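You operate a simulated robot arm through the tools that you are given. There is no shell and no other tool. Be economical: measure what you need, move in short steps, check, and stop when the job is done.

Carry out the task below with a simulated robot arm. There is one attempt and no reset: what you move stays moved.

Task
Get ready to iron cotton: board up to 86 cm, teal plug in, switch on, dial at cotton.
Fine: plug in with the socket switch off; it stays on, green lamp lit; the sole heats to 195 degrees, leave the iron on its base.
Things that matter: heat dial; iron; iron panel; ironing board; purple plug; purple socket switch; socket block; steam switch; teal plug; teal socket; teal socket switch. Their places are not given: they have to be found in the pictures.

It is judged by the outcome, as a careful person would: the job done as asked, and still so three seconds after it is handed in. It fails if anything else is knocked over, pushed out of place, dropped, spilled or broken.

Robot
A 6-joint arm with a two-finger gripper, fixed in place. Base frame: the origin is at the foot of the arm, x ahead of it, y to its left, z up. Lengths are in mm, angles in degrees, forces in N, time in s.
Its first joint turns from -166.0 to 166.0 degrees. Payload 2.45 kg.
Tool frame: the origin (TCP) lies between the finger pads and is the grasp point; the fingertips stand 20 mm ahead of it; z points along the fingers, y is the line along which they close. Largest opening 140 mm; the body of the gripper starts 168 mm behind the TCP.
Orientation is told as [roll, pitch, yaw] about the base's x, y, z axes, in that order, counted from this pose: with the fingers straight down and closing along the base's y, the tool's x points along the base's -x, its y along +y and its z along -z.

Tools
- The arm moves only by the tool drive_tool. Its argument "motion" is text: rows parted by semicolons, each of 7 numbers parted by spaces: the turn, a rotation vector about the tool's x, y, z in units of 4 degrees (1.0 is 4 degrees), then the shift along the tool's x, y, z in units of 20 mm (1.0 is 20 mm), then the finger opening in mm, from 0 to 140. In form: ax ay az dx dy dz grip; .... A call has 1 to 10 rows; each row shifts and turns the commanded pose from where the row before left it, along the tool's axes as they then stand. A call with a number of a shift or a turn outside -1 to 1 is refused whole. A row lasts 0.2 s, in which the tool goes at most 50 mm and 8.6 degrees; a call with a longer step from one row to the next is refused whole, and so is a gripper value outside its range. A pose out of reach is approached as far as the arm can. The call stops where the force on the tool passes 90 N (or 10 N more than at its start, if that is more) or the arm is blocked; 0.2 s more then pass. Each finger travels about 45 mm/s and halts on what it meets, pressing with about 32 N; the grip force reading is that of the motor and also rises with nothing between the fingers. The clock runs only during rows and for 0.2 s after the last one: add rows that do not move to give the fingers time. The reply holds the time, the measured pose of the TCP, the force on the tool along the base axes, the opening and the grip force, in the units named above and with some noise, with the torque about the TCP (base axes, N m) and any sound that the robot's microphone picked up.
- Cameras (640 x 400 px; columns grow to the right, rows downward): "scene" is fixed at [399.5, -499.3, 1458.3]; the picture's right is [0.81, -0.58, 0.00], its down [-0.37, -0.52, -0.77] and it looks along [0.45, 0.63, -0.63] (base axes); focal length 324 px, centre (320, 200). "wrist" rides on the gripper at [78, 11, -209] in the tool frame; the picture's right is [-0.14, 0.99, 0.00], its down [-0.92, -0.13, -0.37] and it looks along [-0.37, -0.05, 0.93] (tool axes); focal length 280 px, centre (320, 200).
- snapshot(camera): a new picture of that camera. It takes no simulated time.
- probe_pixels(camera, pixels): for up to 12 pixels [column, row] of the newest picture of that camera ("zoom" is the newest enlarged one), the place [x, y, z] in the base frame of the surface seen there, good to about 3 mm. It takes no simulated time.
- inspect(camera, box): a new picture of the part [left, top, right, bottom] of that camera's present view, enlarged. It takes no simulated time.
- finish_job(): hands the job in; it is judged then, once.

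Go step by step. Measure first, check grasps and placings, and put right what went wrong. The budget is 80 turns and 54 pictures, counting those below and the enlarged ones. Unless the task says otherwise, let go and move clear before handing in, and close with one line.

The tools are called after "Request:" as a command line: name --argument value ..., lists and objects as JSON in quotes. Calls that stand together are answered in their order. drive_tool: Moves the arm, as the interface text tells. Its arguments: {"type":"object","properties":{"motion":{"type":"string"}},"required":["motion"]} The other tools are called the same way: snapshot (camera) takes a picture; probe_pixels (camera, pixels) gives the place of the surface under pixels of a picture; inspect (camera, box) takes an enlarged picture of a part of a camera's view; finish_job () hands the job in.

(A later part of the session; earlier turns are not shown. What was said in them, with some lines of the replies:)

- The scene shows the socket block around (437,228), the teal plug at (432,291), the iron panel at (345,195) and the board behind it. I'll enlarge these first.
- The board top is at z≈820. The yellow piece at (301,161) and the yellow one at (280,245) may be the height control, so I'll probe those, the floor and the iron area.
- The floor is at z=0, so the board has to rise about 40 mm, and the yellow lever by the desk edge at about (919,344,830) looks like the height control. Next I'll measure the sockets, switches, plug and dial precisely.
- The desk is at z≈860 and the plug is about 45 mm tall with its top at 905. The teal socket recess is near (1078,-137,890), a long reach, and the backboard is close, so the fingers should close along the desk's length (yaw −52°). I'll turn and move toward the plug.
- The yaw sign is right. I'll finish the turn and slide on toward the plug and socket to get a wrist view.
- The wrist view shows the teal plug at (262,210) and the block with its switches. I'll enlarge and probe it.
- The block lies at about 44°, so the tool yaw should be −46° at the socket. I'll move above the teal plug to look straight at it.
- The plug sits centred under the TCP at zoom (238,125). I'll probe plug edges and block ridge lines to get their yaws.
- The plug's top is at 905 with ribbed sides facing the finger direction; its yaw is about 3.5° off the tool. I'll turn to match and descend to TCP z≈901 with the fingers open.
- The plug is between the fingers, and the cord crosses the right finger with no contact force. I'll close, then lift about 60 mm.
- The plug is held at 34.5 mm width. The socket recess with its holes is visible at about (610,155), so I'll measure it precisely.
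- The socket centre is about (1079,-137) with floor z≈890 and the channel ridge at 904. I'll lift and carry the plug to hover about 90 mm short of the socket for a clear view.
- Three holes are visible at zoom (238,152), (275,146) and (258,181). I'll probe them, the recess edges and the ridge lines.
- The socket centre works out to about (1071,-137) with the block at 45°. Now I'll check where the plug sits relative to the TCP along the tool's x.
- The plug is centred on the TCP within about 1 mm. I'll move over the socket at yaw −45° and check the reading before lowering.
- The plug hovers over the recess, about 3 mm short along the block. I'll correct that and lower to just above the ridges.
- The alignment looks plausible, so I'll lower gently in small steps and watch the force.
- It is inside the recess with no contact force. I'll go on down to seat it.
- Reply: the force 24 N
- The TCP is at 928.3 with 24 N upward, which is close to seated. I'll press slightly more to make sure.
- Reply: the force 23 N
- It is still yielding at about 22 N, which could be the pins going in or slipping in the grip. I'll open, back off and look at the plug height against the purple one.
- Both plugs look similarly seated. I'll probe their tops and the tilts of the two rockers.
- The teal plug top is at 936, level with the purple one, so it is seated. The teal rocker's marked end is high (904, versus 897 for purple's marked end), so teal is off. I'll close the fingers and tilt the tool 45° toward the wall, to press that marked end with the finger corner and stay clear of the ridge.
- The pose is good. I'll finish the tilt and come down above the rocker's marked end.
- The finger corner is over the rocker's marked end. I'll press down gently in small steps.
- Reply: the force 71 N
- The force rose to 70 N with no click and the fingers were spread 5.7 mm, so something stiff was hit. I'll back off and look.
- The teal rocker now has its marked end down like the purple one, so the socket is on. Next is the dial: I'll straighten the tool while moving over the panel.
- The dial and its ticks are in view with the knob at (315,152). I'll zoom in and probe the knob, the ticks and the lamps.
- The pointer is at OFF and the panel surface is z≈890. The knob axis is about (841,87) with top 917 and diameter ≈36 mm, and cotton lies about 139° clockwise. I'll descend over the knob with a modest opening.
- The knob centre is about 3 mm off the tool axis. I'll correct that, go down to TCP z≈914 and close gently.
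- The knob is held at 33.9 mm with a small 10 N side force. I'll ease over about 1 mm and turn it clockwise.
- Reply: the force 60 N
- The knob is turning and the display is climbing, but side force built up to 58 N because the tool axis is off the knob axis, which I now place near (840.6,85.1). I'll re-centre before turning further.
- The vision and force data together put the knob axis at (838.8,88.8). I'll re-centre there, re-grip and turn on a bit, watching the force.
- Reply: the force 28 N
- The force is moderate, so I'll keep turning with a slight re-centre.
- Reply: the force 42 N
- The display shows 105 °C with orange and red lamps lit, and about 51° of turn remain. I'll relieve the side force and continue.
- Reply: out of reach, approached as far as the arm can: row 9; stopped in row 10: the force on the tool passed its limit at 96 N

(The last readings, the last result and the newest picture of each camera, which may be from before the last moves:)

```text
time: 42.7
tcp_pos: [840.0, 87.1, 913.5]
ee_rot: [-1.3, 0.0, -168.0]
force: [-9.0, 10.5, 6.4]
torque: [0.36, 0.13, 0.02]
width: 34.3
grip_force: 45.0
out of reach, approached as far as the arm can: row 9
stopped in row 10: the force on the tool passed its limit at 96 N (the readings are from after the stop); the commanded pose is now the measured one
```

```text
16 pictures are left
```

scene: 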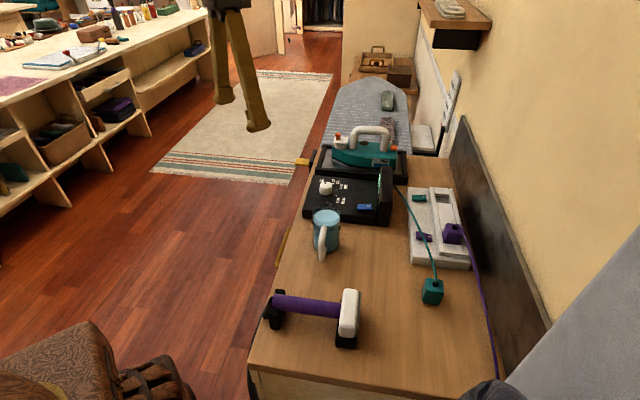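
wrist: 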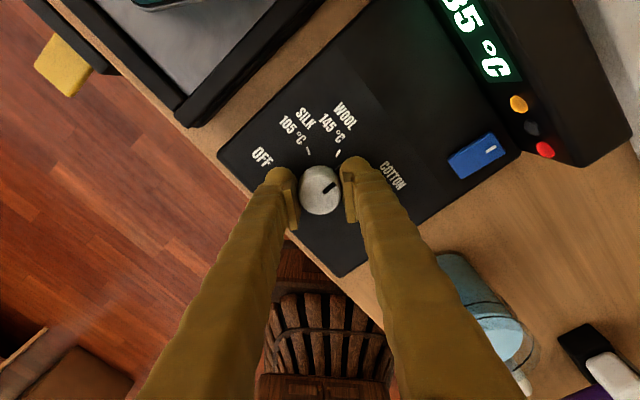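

The wrist joint limit was reached at −168°, with about 16° still to go. I'll open, turn back 40° around the knob and check the pointer.

Request:
drive_tool --motion "0 0 0 0 0 0 56;0 0 0 0 0 0 56;0 0 -1 0 0 0 56;0 0 -1 0 0 0 56;0 0 -1 0 0 0 56;0 0 -1 0 0 0 56;0 0 -1 0 0 0 56;0 0 -1 0 0 0 56;0 0 -1 0 0 0 56;0 0 -1 0 0 0 56"

Request:
inspect --camera "wrist" --box '[230, 90, 430, 250]'

Request:
probe_pixels --camera "zoom" --pixels '[[285, 245], [250, 250], [320, 250], [285, 280]]'

```text
time: 44.9
tcp_pos: [839.9, 86.4, 914.2]
ee_rot: [-1.1, 0.6, -136.1]
force: [-0.4, -0.2, 0.0]
torque: [0.02, -0.02, -0.02]
width: 56.0
grip_force: 0.0
```

```text
2.50 times, centred on (330, 170) of wrist
```

zoom: 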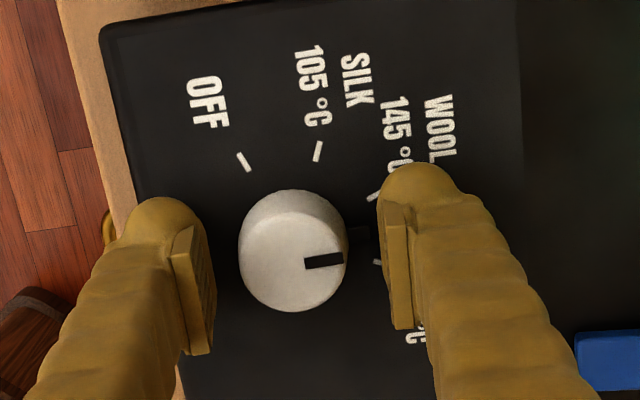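

```text
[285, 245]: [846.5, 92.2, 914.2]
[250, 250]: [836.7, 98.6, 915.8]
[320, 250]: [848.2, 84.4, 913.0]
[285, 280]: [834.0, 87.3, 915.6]
```

The pointer is at about −46° and the cotton tick is about 23–26° further clockwise. I'll re-centre, re-grip and turn 22°.

Request:
drive_tool --motion "0 0 0 0.1 -0.02 0 50;0 0 0 0 0 0 20;0 0 0 0 0 0 20;0 0 0 0 0 0 20;0 0 1 0 0 0 20;0 0 1 0 0 0 20;0 0 1 0 0 0 20;0 0 1 0 0 0 20;0 0 1 0 0 0 20;0 0 0.6 0 0 0 20"

Request:
drive_tool --motion "0 0 0 0 0 0 56;0 0 0 0 0 0 56;0 0 -1 0 0 -1 70;0 0 -1 0 0 -1 70;0 0 -1 0 0 -1 70;0 0 -1 0 0 -0.8 70"

Request:
snapshot --camera "wrist"

```text
time: 47.1
tcp_pos: [841.3, 87.8, 912.8]
ee_rot: [-1.2, 0.4, -158.6]
force: [-1.5, 18.8, 18.6]
torque: [0.2, -0.09, -0.07]
width: 34.3
grip_force: 45.0
```

```text
time: 48.5
tcp_pos: [842.7, 85.3, 991.0]
ee_rot: [-1.1, 0.7, -142.4]
force: [1.0, 1.6, -0.2]
torque: [-0.02, 0.01, 0.0]
width: 70.3
grip_force: 0.1
```

```text
14 pictures are left
```

wrist: 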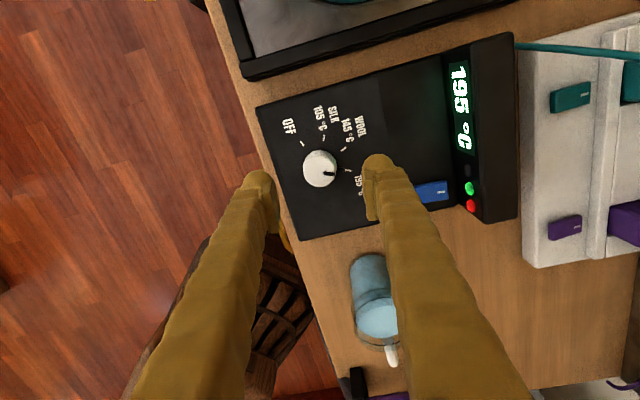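

The display reads 195 °C with the green lamp lit and the orange one off. I'll check the pointer against the cotton tick.

Request:
inspect --camera "wrist" --box '[260, 110, 390, 220]'

```text
3.64 times, centred on (325, 165) of wrist
```

zoom: 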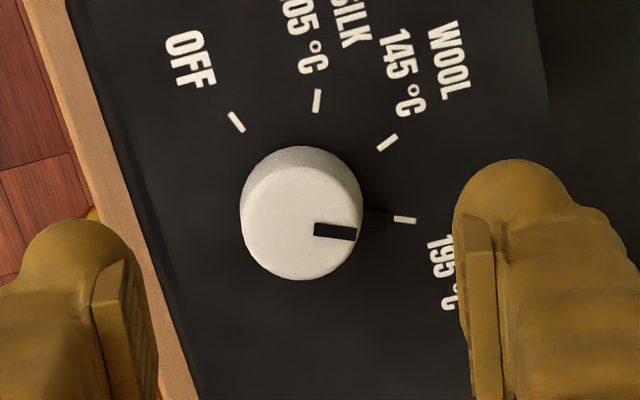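

The pointer lines up with the cotton tick. Now the board: I'll move over toward the yellow lever and turn back for a closer look.

Request:
drive_tool --motion "0 0 -1 0.74 -0.68 -0.6 70;0 0 -1 0.79 -0.62 -0.6 70;0 0 -1 0.83 -0.57 -0.6 70;0 0 -1 0.87 -0.5 0 40;0 0 -1 0.9 -0.44 0 20;0 0 -1 0.92 -0.4 0 20;0 0 -1 0.95 -0.34 0 20;0 0 -1 0.97 -0.26 0 20;0 0 -1 0.98 -0.18 0 20;0 0 -1 1 -0.11 0 20"

Request:
snapshot --camera "wrist"

```text
time: 50.7
tcp_pos: [875.5, 285.9, 1033.0]
ee_rot: [-0.3, 1.3, -102.4]
force: [0.4, 1.0, 0.0]
torque: [0.02, 0.02, 0.02]
width: 20.0
grip_force: 0.1
```

```text
12 pictures are left
```

wrist: 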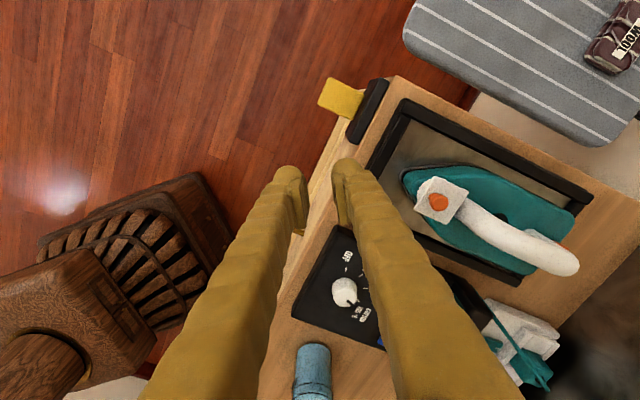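

The yellow paddle sticks out of a black plate on the desk's end, like a sit-stand lift switch. I'll zoom in on it.

Request:
inspect --camera "wrist" --box '[300, 60, 420, 160]'

Request:
probe_pixels --camera "wrist" --pixels '[[322, 98], [330, 80], [360, 95], [352, 115], [340, 98], [376, 82], [352, 142], [370, 110], [480, 60], [600, 130], [380, 90], [345, 90]]'

```text
4.00 times, centred on (360, 110) of wrist
```

zoom: 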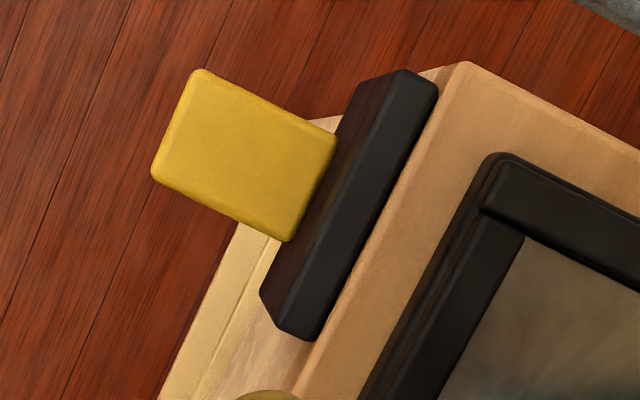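

```text
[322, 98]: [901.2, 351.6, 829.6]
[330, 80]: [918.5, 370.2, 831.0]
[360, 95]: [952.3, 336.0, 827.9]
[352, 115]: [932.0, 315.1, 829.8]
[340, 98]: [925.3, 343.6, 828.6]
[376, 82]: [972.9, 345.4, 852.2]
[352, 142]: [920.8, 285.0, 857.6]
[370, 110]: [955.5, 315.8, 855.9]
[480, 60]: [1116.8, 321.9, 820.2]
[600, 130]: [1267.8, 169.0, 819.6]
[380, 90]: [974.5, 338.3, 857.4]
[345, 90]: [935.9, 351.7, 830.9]
```

The paddle centre is about (923,346), top z 830, about 30 wide and 45 long, sticking out along the desk normal. I'll turn to yaw −45° over it so the fingers can straddle it.

Request:
drive_tool --motion "0 0 -1 0.33 0.2 0 80;0 0 -1 0.31 0.22 0 80;0 0 -1 0.29 0.24 0 80;0 0 -1 0.27 0.26 0 80;0 0 -1 0.25 0.28 0 80;0 0 -1 0.24 0.29 0 80;0 0 -1 0.22 0.31 0 80;0 0 -1 0.2 0.32 0 80;0 0 -1 0.18 0.34 0 80;0 0 -1 0.15 0.35 0 80"

Request:
drive_tool --motion "0 0 -1 0 0 0.9 80;0 0 -1 0 0 0.9 80;0 0 -1 0 0 0.9 80;0 0 -1 0 0 0.9 80;0 0 -0.2 0 0 0.9 80"

Request:
snapshot --camera "wrist"

Request:
probe_pixels --camera "wrist" --pixels '[[320, 140], [320, 160], [320, 120], [300, 150], [340, 150]]'

```text
time: 52.9
tcp_pos: [929.4, 336.8, 1031.1]
ee_rot: [0.4, 1.2, -62.4]
force: [0.6, 0.0, 1.3]
torque: [-0.03, 0.02, 0.01]
width: 79.9
grip_force: 0.1
```

```text
time: 54.1
tcp_pos: [928.2, 339.0, 941.2]
ee_rot: [0.8, 1.1, -45.6]
force: [-0.4, -0.6, -0.4]
torque: [-0.03, -0.04, -0.03]
width: 79.8
grip_force: 0.1
```

```text
10 pictures are left
```

wrist: 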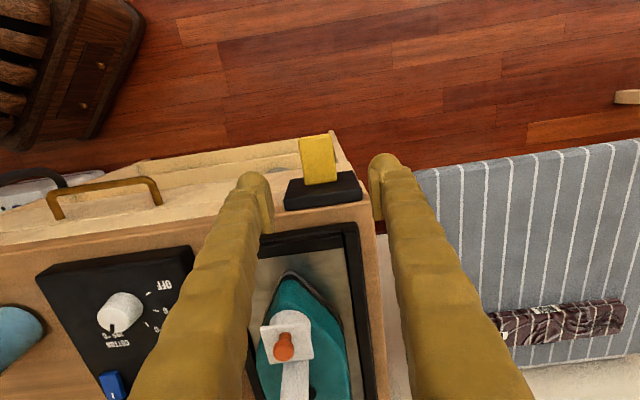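

```text
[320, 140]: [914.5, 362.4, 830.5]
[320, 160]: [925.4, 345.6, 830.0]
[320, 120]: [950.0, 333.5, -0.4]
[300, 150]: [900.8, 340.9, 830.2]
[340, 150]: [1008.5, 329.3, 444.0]
```

The paddle is centred between the fingers. I'll shift 10 mm outward, descend to z≈826 and close gently on its sides.

Request:
drive_tool --motion "0 0 0 0.5 0 0.5 80;0 0 0 0 0 0.9 80;0 0 0 0 0 0.9 80;0 0 0 0 0 0.9 80;0 0 0 0 0 0.9 70;0 0 0 0 0 0.9 60;0 0 0 0 0 0.7 60;0 0 0 0 0 0 60"

Request:
drive_tool --motion "0 0 0 0 0 0 15;0 0 0 0 0 0 15;0 0 0 0 0 0 15;0 0 0 0 0 0 15"

Request:
snapshot --camera "wrist"

```text
time: 55.9
tcp_pos: [919.8, 349.6, 826.5]
ee_rot: [0.8, 1.1, -45.7]
force: [0.9, -0.9, 0.0]
torque: [-0.03, 0.01, 0.03]
width: 60.3
grip_force: 0.0
```

```text
time: 56.9
tcp_pos: [918.8, 346.9, 825.9]
ee_rot: [0.5, 1.1, -45.8]
force: [-48.6, -42.4, 1.6]
torque: [-0.07, 0.08, 0.96]
width: 37.4
grip_force: 44.9
```

```text
9 pictures are left
```

wrist: 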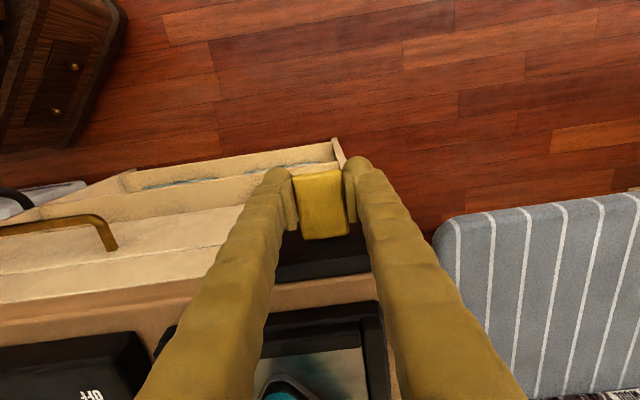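

The paddle is gripped at 37 mm with a side load of 64 N. I'll ease that by about 1.5 mm and then try lifting a few mm.

Request:
drive_tool --motion "0 0 0 0 -0.07 0 15;0 0 0 0 0 0 15"

Request:
drive_tool --motion "0 0 0 0 0 -0.15 15;0 0 0 0 0 -0.15 15;0 0 0 0 0 -0.15 15"

Request:
snapshot --camera "scene"

Request:
probe_pixels --camera "scene" --pixels '[[360, 100], [350, 110], [388, 140], [370, 90], [375, 110], [360, 90]]'

```text
time: 57.5
tcp_pos: [917.7, 348.0, 824.8]
ee_rot: [0.6, 1.1, -45.7]
force: [-43.4, -37.0, -18.3]
torque: [0.6, 0.46, 0.99]
width: 37.1
grip_force: 45.2
```

```text
time: 58.3
tcp_pos: [920.6, 349.0, 840.4]
ee_rot: [1.1, 1.0, -45.6]
force: [-33.4, -29.9, 0.6]
torque: [-0.79, -0.14, 0.2]
width: 44.8
grip_force: 22.8
```

```text
8 pictures are left
```

scene: 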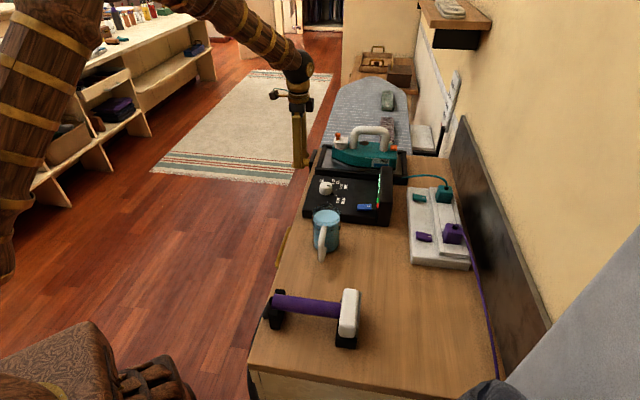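

```text
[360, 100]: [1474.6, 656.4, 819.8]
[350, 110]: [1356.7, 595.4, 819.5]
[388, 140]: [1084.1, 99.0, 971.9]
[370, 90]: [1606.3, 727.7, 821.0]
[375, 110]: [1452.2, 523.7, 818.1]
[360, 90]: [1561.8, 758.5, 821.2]
```

The tool rose 15 mm but the grip width changed to 44.8, so I may have slipped on the paddle. The board is still at 820. I'll look through the wrist.

Request:
inspect --camera "wrist" --box '[220, 110, 420, 290]'

Request:
probe_pixels --camera "zoom" --pixels '[[320, 150], [320, 180], [300, 210], [320, 240], [320, 270]]'

```text
2.22 times, centred on (320, 200) of wrist
```

zoom: 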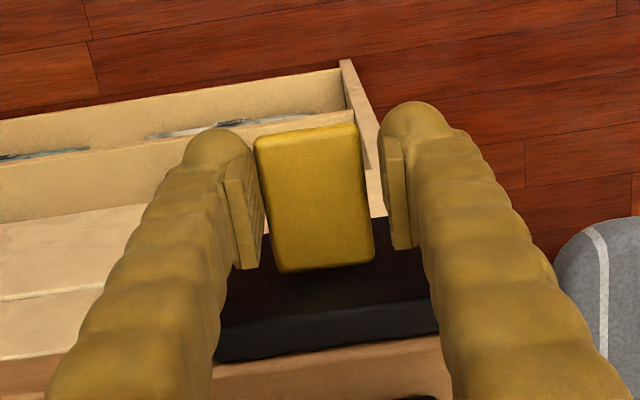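

```text
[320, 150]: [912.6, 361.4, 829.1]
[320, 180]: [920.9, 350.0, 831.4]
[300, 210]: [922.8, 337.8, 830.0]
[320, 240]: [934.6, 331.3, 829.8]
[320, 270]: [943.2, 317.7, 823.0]
```

The paddle itself did not move, so the sideways friction grip slipped. A firm push from underneath with a horizontal tool would be better, but there is an open drawer next to it at zoom (250,100), so I'll measure its height first.

Request:
probe_pixels --camera "zoom" --pixels '[[345, 65], [365, 110], [375, 190], [100, 100], [240, 85], [100, 145], [60, 230], [60, 320], [320, 330], [300, 240], [330, 290], [40, 190]]'

Request:
drive_tool --motion "0 0 0 0 -0.1 0 60;0 0 0 0 0 0 60;0 0 0 0 0 -1 60;0 0 0 0 0 -1 40;0 0 0 1 0 -0.5 0;0 0 0 1 0 0 0"

Request:
snapshot --camera "wrist"

```text
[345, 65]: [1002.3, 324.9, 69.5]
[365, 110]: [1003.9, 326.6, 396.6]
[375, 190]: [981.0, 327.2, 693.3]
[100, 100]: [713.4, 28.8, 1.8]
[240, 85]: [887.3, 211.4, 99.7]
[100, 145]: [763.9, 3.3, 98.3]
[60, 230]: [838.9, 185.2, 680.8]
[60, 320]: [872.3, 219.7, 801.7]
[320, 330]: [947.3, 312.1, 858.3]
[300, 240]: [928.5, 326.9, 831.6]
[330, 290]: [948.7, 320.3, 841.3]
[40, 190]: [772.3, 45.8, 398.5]
```

```text
time: 59.7
tcp_pos: [890.1, 374.9, 887.4]
ee_rot: [0.8, 1.1, -45.7]
force: [-0.4, -0.4, 0.3]
torque: [0.0, -0.01, 0.03]
width: 0.0
grip_force: 7.8
```

```text
6 pictures are left
```

wrist: 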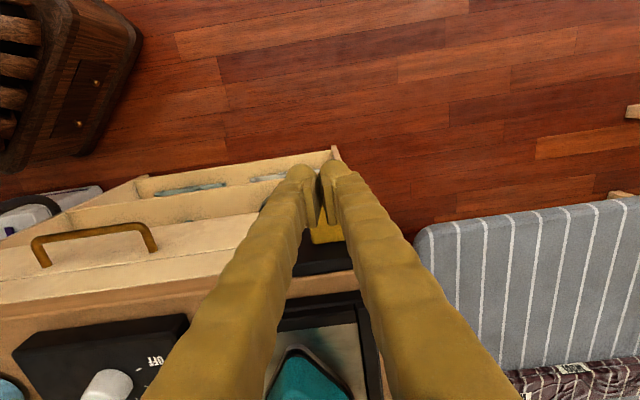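

What looked like a drawer is just the desk front seen obliquely, so the space outside is free. I'll tilt the tool to horizontal, pointing at the plate, while staying clear outside.

Request:
drive_tool --motion "0 -1 0 1 0 0 0;0 -1 0 1 0 0 0;0 -1 0 0.5 0 0 0;0 -1 0 0 0 0 0;0 -1 0 0 0 0 0;0 -1 0 0 0 0 0;0 -1 0 0 0 0 0;0 -1 0 0 0 0 0;0 -1 0 0 0 0 0;0 -1 0 0 0 0 0"

Request:
drive_tool --motion "0 -1 0 0 0 0 0;0 -1 0 0 0 0 0;0 -1 0 0 0 0 0;0 -1 0 0 0 0 0;0 -1 0 0 0 0 0;0 -1 0 0 0 0 0;0 -1 0 0 0 0 0;0 -1 0 0 0 0 0;0 -1 0 0 0 0 0;0 -1 0 0 0 0 0"

```text
time: 61.9
tcp_pos: [856.2, 411.4, 885.9]
ee_rot: [1.0, -39.0, -46.3]
force: [0.6, -0.2, 0.1]
torque: [-0.02, 0.01, 0.03]
width: 0.0
grip_force: 29.5
```

```text
time: 64.1
tcp_pos: [855.7, 409.9, 884.6]
ee_rot: [4.1, -79.0, -49.7]
force: [-0.6, -0.2, 0.3]
torque: [0.01, 0.04, 0.01]
width: 0.2
grip_force: 29.3
```

The orientation is coming along. I'll finish to horizontal, then lower to about z 788, still outside the paddle.

Request:
drive_tool --motion "0 -1 0 0 0 0 0;0 -1 0 0 0 0 0;0 -0.75 0 0 0 0 0;0 0 0 1 0 0 0;0 0 0 1 0 0 0;0 0 0 1 0 0 0;0 0 0 1 0 0 0;0 0 0 0.8 0 0 0;0 0 0 0 0 0 0"

Request:
snapshot --camera "wrist"

Request:
probe_pixels --camera "wrist" --pixels '[[320, 150], [320, 160], [320, 170], [320, 140], [290, 160], [345, 160], [300, 150], [340, 150]]'

```text
time: 66.1
tcp_pos: [856.3, 410.1, 787.5]
ee_rot: [85.7, -89.2, -131.5]
force: [-0.2, -0.9, 0.0]
torque: [0.0, 0.01, -0.02]
width: 0.1
grip_force: 29.6
```

```text
5 pictures are left
```

wrist: 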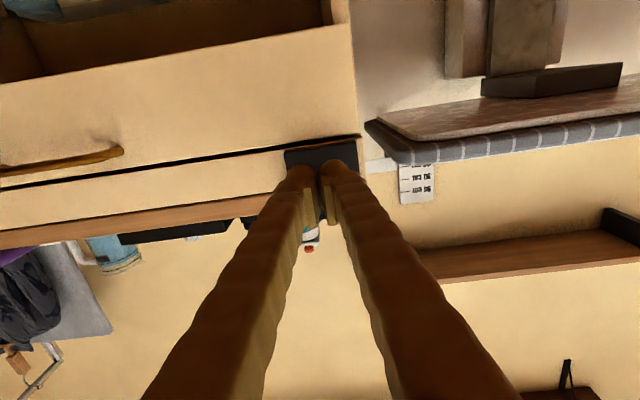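

```text
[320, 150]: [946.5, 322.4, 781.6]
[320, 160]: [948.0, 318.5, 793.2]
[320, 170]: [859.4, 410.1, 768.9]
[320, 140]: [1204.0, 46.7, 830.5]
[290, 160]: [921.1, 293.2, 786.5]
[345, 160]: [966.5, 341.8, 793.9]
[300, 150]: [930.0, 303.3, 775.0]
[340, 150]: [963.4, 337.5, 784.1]
```

The wall behind the board carries a scale at (415,185), and a pale pointer at (380,165). I'll zoom in on it.

Request:
inspect --camera "wrist" --box '[350, 120, 450, 215]'

Request:
probe_pixels --camera "zoom" --pixels '[[320, 150], [360, 220], [150, 190], [330, 300]]'

```text
4.21 times, centred on (400, 168) of wrist
```

zoom: 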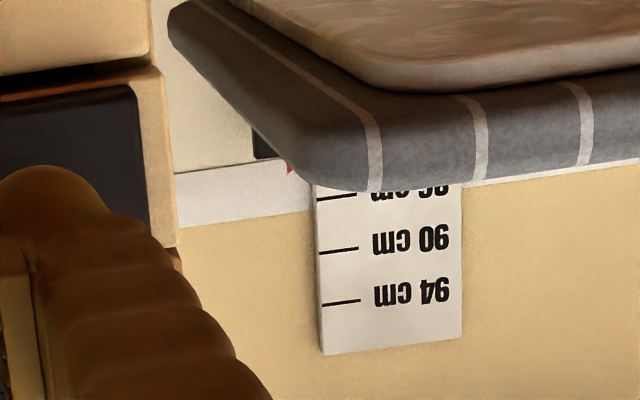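

```text
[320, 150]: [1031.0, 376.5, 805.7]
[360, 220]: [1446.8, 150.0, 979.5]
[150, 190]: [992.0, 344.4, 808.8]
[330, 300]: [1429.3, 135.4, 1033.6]
```

There is a wall scale in cm with a red pointer on the board. I'll read it from the scene camera.

Request:
inspect --camera "scene" --box '[395, 60, 485, 160]'

Request:
probe_pixels --camera "zoom" --pixels '[[340, 150], [350, 140], [375, 100], [360, 180], [200, 350], [90, 330], [100, 200], [390, 60]]'

```text
4.00 times, centred on (440, 110) of scene
```

zoom: 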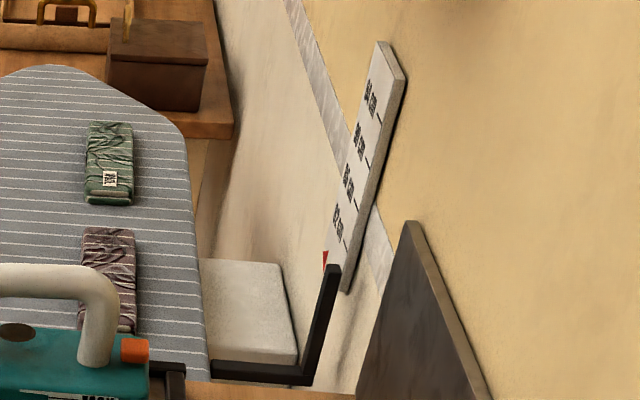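

```text
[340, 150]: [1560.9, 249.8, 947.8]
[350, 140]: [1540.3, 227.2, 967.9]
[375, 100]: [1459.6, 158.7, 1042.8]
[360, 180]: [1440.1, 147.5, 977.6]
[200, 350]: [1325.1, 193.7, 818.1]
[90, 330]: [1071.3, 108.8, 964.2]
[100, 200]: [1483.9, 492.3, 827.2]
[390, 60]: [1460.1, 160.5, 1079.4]
```

The scale ticks are 94/90/86/82 and the pointer sits by 82, consistent with the board at z 820, so I need z 860. I'll slide the closed fingers under the paddle.

Request:
drive_tool --motion "0 0 0 0 0.05 0.9 0;0 0 0 0 0.05 0.9 0;0 0 0 0 0 0.9 0;0 0 0 0 0 0.9 0;0 0 0 0 0 0.75 0;0 0 0 -0.3 0 0 0;0 0 0 0 0 0 0"

```text
time: 67.7
tcp_pos: [919.0, 349.7, 796.7]
ee_rot: [85.3, -89.2, -131.0]
force: [0.0, -0.2, -0.1]
torque: [0.01, 0.01, -0.03]
width: 0.3
grip_force: 29.1
```

I'm under the paddle with no contact. I'll move up in small steps.

Request:
drive_tool --motion "0 0 0 -0.1 0 0 0;0 0 0 -0.1 0 0 0;0 0 0 -0.1 0 0 0;0 0 0 0 0 0 0"

```text
time: 68.7
tcp_pos: [917.9, 350.1, 799.0]
ee_rot: [78.1, -89.3, -123.8]
force: [-7.7, -2.9, -23.4]
torque: [0.16, 0.07, -0.11]
width: 6.1
grip_force: 29.5
```

Contact is at 23 N downward. I'll push up further slowly.

Request:
drive_tool --motion "0 0 0 -0.1 0 0 0;0 0 0 0 0 0 0"

Request:
drive_tool --motion "0 0 0 -0.1 0 0 0;0 0 0 0 0 0 0"

```text
time: 69.3
tcp_pos: [917.8, 349.5, 800.6]
ee_rot: [72.6, -89.5, -118.2]
force: [-20.9, -0.4, -52.6]
torque: [0.21, 0.08, -0.06]
width: 6.0
grip_force: 29.8
```

```text
time: 70.0
tcp_pos: [916.8, 348.7, 800.6]
ee_rot: [47.8, -89.4, -93.4]
force: [4.4, 0.7, -21.3]
torque: [0.03, 0.24, 0.19]
width: 5.7
grip_force: 29.2
stopped in row 2: the force on the tool passed its limit at 91 N (the readings are from after the stop); the commanded pose is now the measured one
```

The paddle doesn't lift even at 90 N, so its working direction is likely down. I'll back out, rise and come in above it.

Request:
drive_tool --motion "0 0 0 0.4 0 0 0;0 0 0 0 0 -0.9 0;0 0 0 0 0 -0.9 0;0 0 0 0 0 -0.9 0;0 0 0 0 0 -0.9 0;0 0 0 0 0 -0.8 0;0 0 0 -1 0 0 0;0 0 0 -1 0 0 0;0 0 0 -1 0 0 0;0 0 0 -0.8 0 0 0"

Request:
drive_tool --motion "0 0 0 0 0 0.9 0;0 0 0 0 0 0.9 0;0 0 0 0 0 0.8 0;0 0 0 0 0 0.8 0;0 0 0 0 0 0.7 0;0 0 0 0 0 0 0"

```text
time: 72.2
tcp_pos: [856.7, 411.4, 871.1]
ee_rot: [62.5, -89.3, -108.3]
force: [0.1, -0.1, -0.5]
torque: [0.03, 0.0, -0.01]
width: 0.0
grip_force: 29.4
```

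```text
time: 73.7
tcp_pos: [912.7, 354.1, 870.8]
ee_rot: [61.6, -89.3, -107.2]
force: [0.1, -0.9, -0.1]
torque: [0.0, 0.04, 0.0]
width: 0.2
grip_force: 29.7
```

I'm above the paddle with about 23 mm to go. I'll lower carefully until contact.

Request:
drive_tool --motion "0 0 0 0.5 0 0 0;0 0 0 0.3 0 0 0;0 0 0 0.2 0 0 0;0 0 0 0.15 0 0 0"

```text
time: 74.7
tcp_pos: [913.3, 353.7, 847.8]
ee_rot: [63.7, -89.3, -109.2]
force: [0.2, -0.1, 3.1]
torque: [-0.02, 0.02, 0.0]
width: 0.0
grip_force: 29.6
```

Request:
drive_tool --motion "0 0 0 0.1 0 0 0;0 0 0 0.1 0 0 0"

```text
time: 75.2
tcp_pos: [911.8, 353.1, 842.7]
ee_rot: [62.9, -89.3, -108.5]
force: [1.2, -0.5, 3.5]
torque: [-0.05, -0.01, 0.03]
width: 0.0
grip_force: 29.4
```

The paddle yields downward at about 3.5 N, so this is its direction. I'll press further.

Request:
drive_tool --motion "0 0 0 0.15 0 0 0;0 0 0 0.15 0 0 0;0 0 0 0.15 0 0 0"

```text
time: 76.0
tcp_pos: [912.7, 354.1, 834.1]
ee_rot: [69.1, -89.3, -114.9]
force: [-4.8, 1.4, 15.1]
torque: [-0.12, -0.05, -0.05]
width: 6.0
grip_force: 29.9
```

The paddle is down about 13 mm and the force has risen to 15 N. I'll check the board from the scene camera.

Request:
snapshot --camera "scene"

Request:
probe_pixels --camera "scene" --pixels '[[360, 100], [350, 110], [370, 90], [375, 110], [360, 90], [402, 145]]'

```text
2 pictures are left
```

scene: 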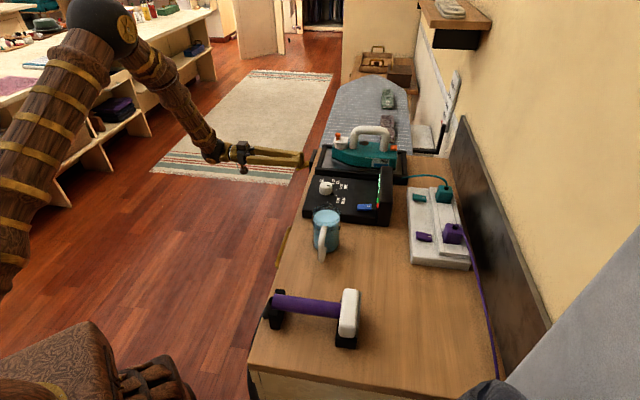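

```text
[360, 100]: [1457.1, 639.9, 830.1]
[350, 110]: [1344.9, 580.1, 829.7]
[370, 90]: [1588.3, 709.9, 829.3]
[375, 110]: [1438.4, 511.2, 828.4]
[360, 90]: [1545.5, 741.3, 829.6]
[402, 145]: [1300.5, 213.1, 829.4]
```

The board has risen from 820 to 829.5. To learn whether it keeps rising while held, I'll hold for 0.4 s and probe again.

Request:
probe_pixels --camera "scene" --pixels '[[270, 157], [245, 150], [300, 158]]'

Request:
drive_tool --motion "0 0 0 0 0 0 0"

Request:
probe_pixels --camera "scene" --pixels '[[360, 100], [350, 110], [370, 90], [375, 110], [360, 90], [402, 145], [270, 157], [245, 150]]'

```text
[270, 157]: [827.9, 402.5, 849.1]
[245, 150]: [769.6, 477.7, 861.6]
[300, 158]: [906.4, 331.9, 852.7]
```

```text
time: 76.5
tcp_pos: [912.5, 352.4, 834.8]
ee_rot: [67.9, -89.3, -113.7]
force: [-4.4, 4.0, 21.0]
torque: [-0.15, -0.07, -0.07]
width: 5.8
grip_force: 29.2
```

```text
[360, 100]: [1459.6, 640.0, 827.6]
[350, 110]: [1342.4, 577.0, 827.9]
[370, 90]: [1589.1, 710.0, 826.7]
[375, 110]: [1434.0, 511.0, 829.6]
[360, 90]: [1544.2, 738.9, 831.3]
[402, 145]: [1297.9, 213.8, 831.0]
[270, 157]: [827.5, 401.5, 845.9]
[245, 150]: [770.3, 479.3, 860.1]
```

The board reads about the same, either because the depth is cached or because it doesn't rise on hold. I'll release the paddle by lifting 25 mm and probe again, which also tests whether the depth is live.

Request:
drive_tool --motion "0 0 0 -0.4 0 0 0;0 0 0 -0.4 0 0 0;0 0 0 -0.4 0 0 0"

Request:
probe_pixels --camera "scene" --pixels '[[360, 100], [350, 110], [370, 90], [375, 110], [360, 90], [402, 145], [270, 157], [245, 150], [300, 158]]'

```text
time: 77.2
tcp_pos: [912.9, 351.7, 855.7]
ee_rot: [59.1, -89.2, -104.9]
force: [0.1, 0.3, -0.6]
torque: [0.0, -0.01, -0.01]
width: 0.4
grip_force: 29.5
```

```text
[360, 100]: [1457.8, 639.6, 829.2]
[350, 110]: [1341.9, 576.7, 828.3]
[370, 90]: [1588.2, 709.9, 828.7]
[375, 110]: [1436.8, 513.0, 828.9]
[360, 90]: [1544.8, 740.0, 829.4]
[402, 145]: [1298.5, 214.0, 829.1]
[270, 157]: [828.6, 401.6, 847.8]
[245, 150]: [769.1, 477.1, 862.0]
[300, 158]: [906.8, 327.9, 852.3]
```

The probes are cached, since the arm pixels did not change. I'll spend one picture now, after holding and releasing, to see how the board responds.

Request:
inspect --camera "scene" --box '[395, 60, 485, 160]'

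Request:
probe_pixels --camera "zoom" --pixels '[[30, 120], [30, 160], [60, 200], [60, 240], [160, 200], [170, 260], [30, 220], [150, 300], [60, 130], [150, 230]]'

```text
4.00 times, centred on (440, 110) of scene
```

zoom: 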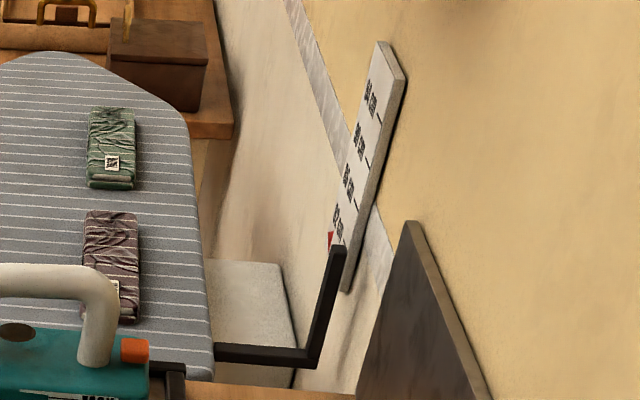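

```text
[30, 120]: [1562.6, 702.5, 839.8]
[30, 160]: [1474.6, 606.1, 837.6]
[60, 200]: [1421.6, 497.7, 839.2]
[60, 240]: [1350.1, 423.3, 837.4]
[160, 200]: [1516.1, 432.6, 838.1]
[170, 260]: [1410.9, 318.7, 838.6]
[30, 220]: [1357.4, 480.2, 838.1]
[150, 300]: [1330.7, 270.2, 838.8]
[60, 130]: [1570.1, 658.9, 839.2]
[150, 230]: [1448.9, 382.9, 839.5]
```

The board is now at 838.6, so it rises only while the paddle is held down, at about 15 mm/s, and stops on release. It needs 21.4 mm more. The same press cycle with 0.2 s of extra hold should add about 21.5 mm. First I'll return to the contact point.

Request:
drive_tool --motion "0 0 0 0.3 0 0 0;0 0 0 0.25 0 0 0"

```text
time: 77.8
tcp_pos: [911.1, 353.9, 845.8]
ee_rot: [63.6, -89.3, -109.3]
force: [0.9, 1.3, 2.5]
torque: [-0.01, 0.0, 0.01]
width: 0.0
grip_force: 29.2
```

Contact matches the earlier one at about 2.5 N. I'll repeat the press, hold for 0.6 s and release, using the same profile.

Request:
drive_tool --motion "0 0 0 0.1 0 0 0;0 0 0 0.1 0 0 0"

Request:
drive_tool --motion "0 0 0 0.15 0 0 0;0 0 0 0.15 0 0 0;0 0 0 0.15 0 0 0"

Request:
drive_tool --motion "0 0 0 0 0 0 0;0 0 0 0 0 0 0"

Request:
drive_tool --motion "0 0 0 -0.4 0 0 0;0 0 0 -0.4 0 0 0;0 0 0 -0.4 0 0 0"

```text
time: 78.5
tcp_pos: [912.5, 353.6, 843.6]
ee_rot: [62.4, -89.3, -108.3]
force: [-1.8, -0.5, 3.2]
torque: [-0.07, -0.02, 0.03]
width: 0.0
grip_force: 28.9
```

```text
time: 79.2
tcp_pos: [913.4, 354.7, 834.1]
ee_rot: [64.9, -89.4, -110.5]
force: [-2.0, 0.8, 6.9]
torque: [-0.06, -0.03, -0.01]
width: 6.1
grip_force: 29.9
```

```text
time: 79.8
tcp_pos: [913.7, 354.3, 834.6]
ee_rot: [64.0, -89.3, -109.8]
force: [-0.9, 0.2, 9.0]
torque: [-0.14, -0.05, -0.03]
width: 6.0
grip_force: 29.5
```

```text
time: 80.7
tcp_pos: [912.5, 351.7, 857.4]
ee_rot: [59.6, -89.3, -105.3]
force: [0.6, 0.3, -0.3]
torque: [0.02, 0.02, 0.0]
width: 0.0
grip_force: 29.6
```

The press cycle ran the same way as before. I'll use the last picture to check the board height.

Request:
inspect --camera "scene" --box '[355, 70, 475, 150]'

Request:
probe_pixels --camera "zoom" --pixels '[[60, 120], [100, 160], [60, 200], [200, 150], [240, 230], [230, 200], [90, 100], [150, 100], [50, 160], [120, 230]]'

```text
5.00 times, centred on (415, 110) of scene
```

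zoom: 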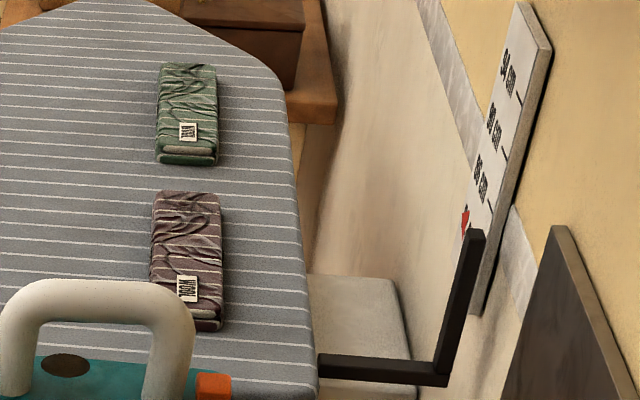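

```text
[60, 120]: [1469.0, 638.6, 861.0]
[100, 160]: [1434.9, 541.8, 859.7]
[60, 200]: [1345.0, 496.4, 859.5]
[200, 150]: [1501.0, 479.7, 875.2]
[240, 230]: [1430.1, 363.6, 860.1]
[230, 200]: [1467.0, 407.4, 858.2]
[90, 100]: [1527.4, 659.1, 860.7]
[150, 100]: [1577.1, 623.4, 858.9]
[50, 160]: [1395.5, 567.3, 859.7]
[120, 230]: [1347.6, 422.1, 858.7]
```

The board averages about 859.7 mm, which is 86 cm. I'll move the arm straight out and clear.

Request:
drive_tool --motion "0 0 0 -0.5 0 0 0;0 0 0 0 0 -1 0;0 0 0 0 0 -1 0;0 0 0 0 0 -1 0;0 0 0 0 0 -1 0;0 0 0 0 0 -1 0;0 0 0 0 0 -0.5 0"

```text
time: 82.2
tcp_pos: [837.3, 432.0, 868.1]
ee_rot: [62.3, -89.3, -108.1]
force: [0.1, -0.1, 0.4]
torque: [0.0, -0.03, 0.03]
width: 0.2
grip_force: 29.4
```

The arm is clear with no contact force, so I'm handing the job in.

Request:
finish_job

```text
The job is handed in.
```

The board is at 86 cm and the teal plug went in with its switch off; the switch is now on and the dial is at cotton. When last seen, before the board was raised, the display read 195 °C with the green lamp lit; the iron was left on its base.
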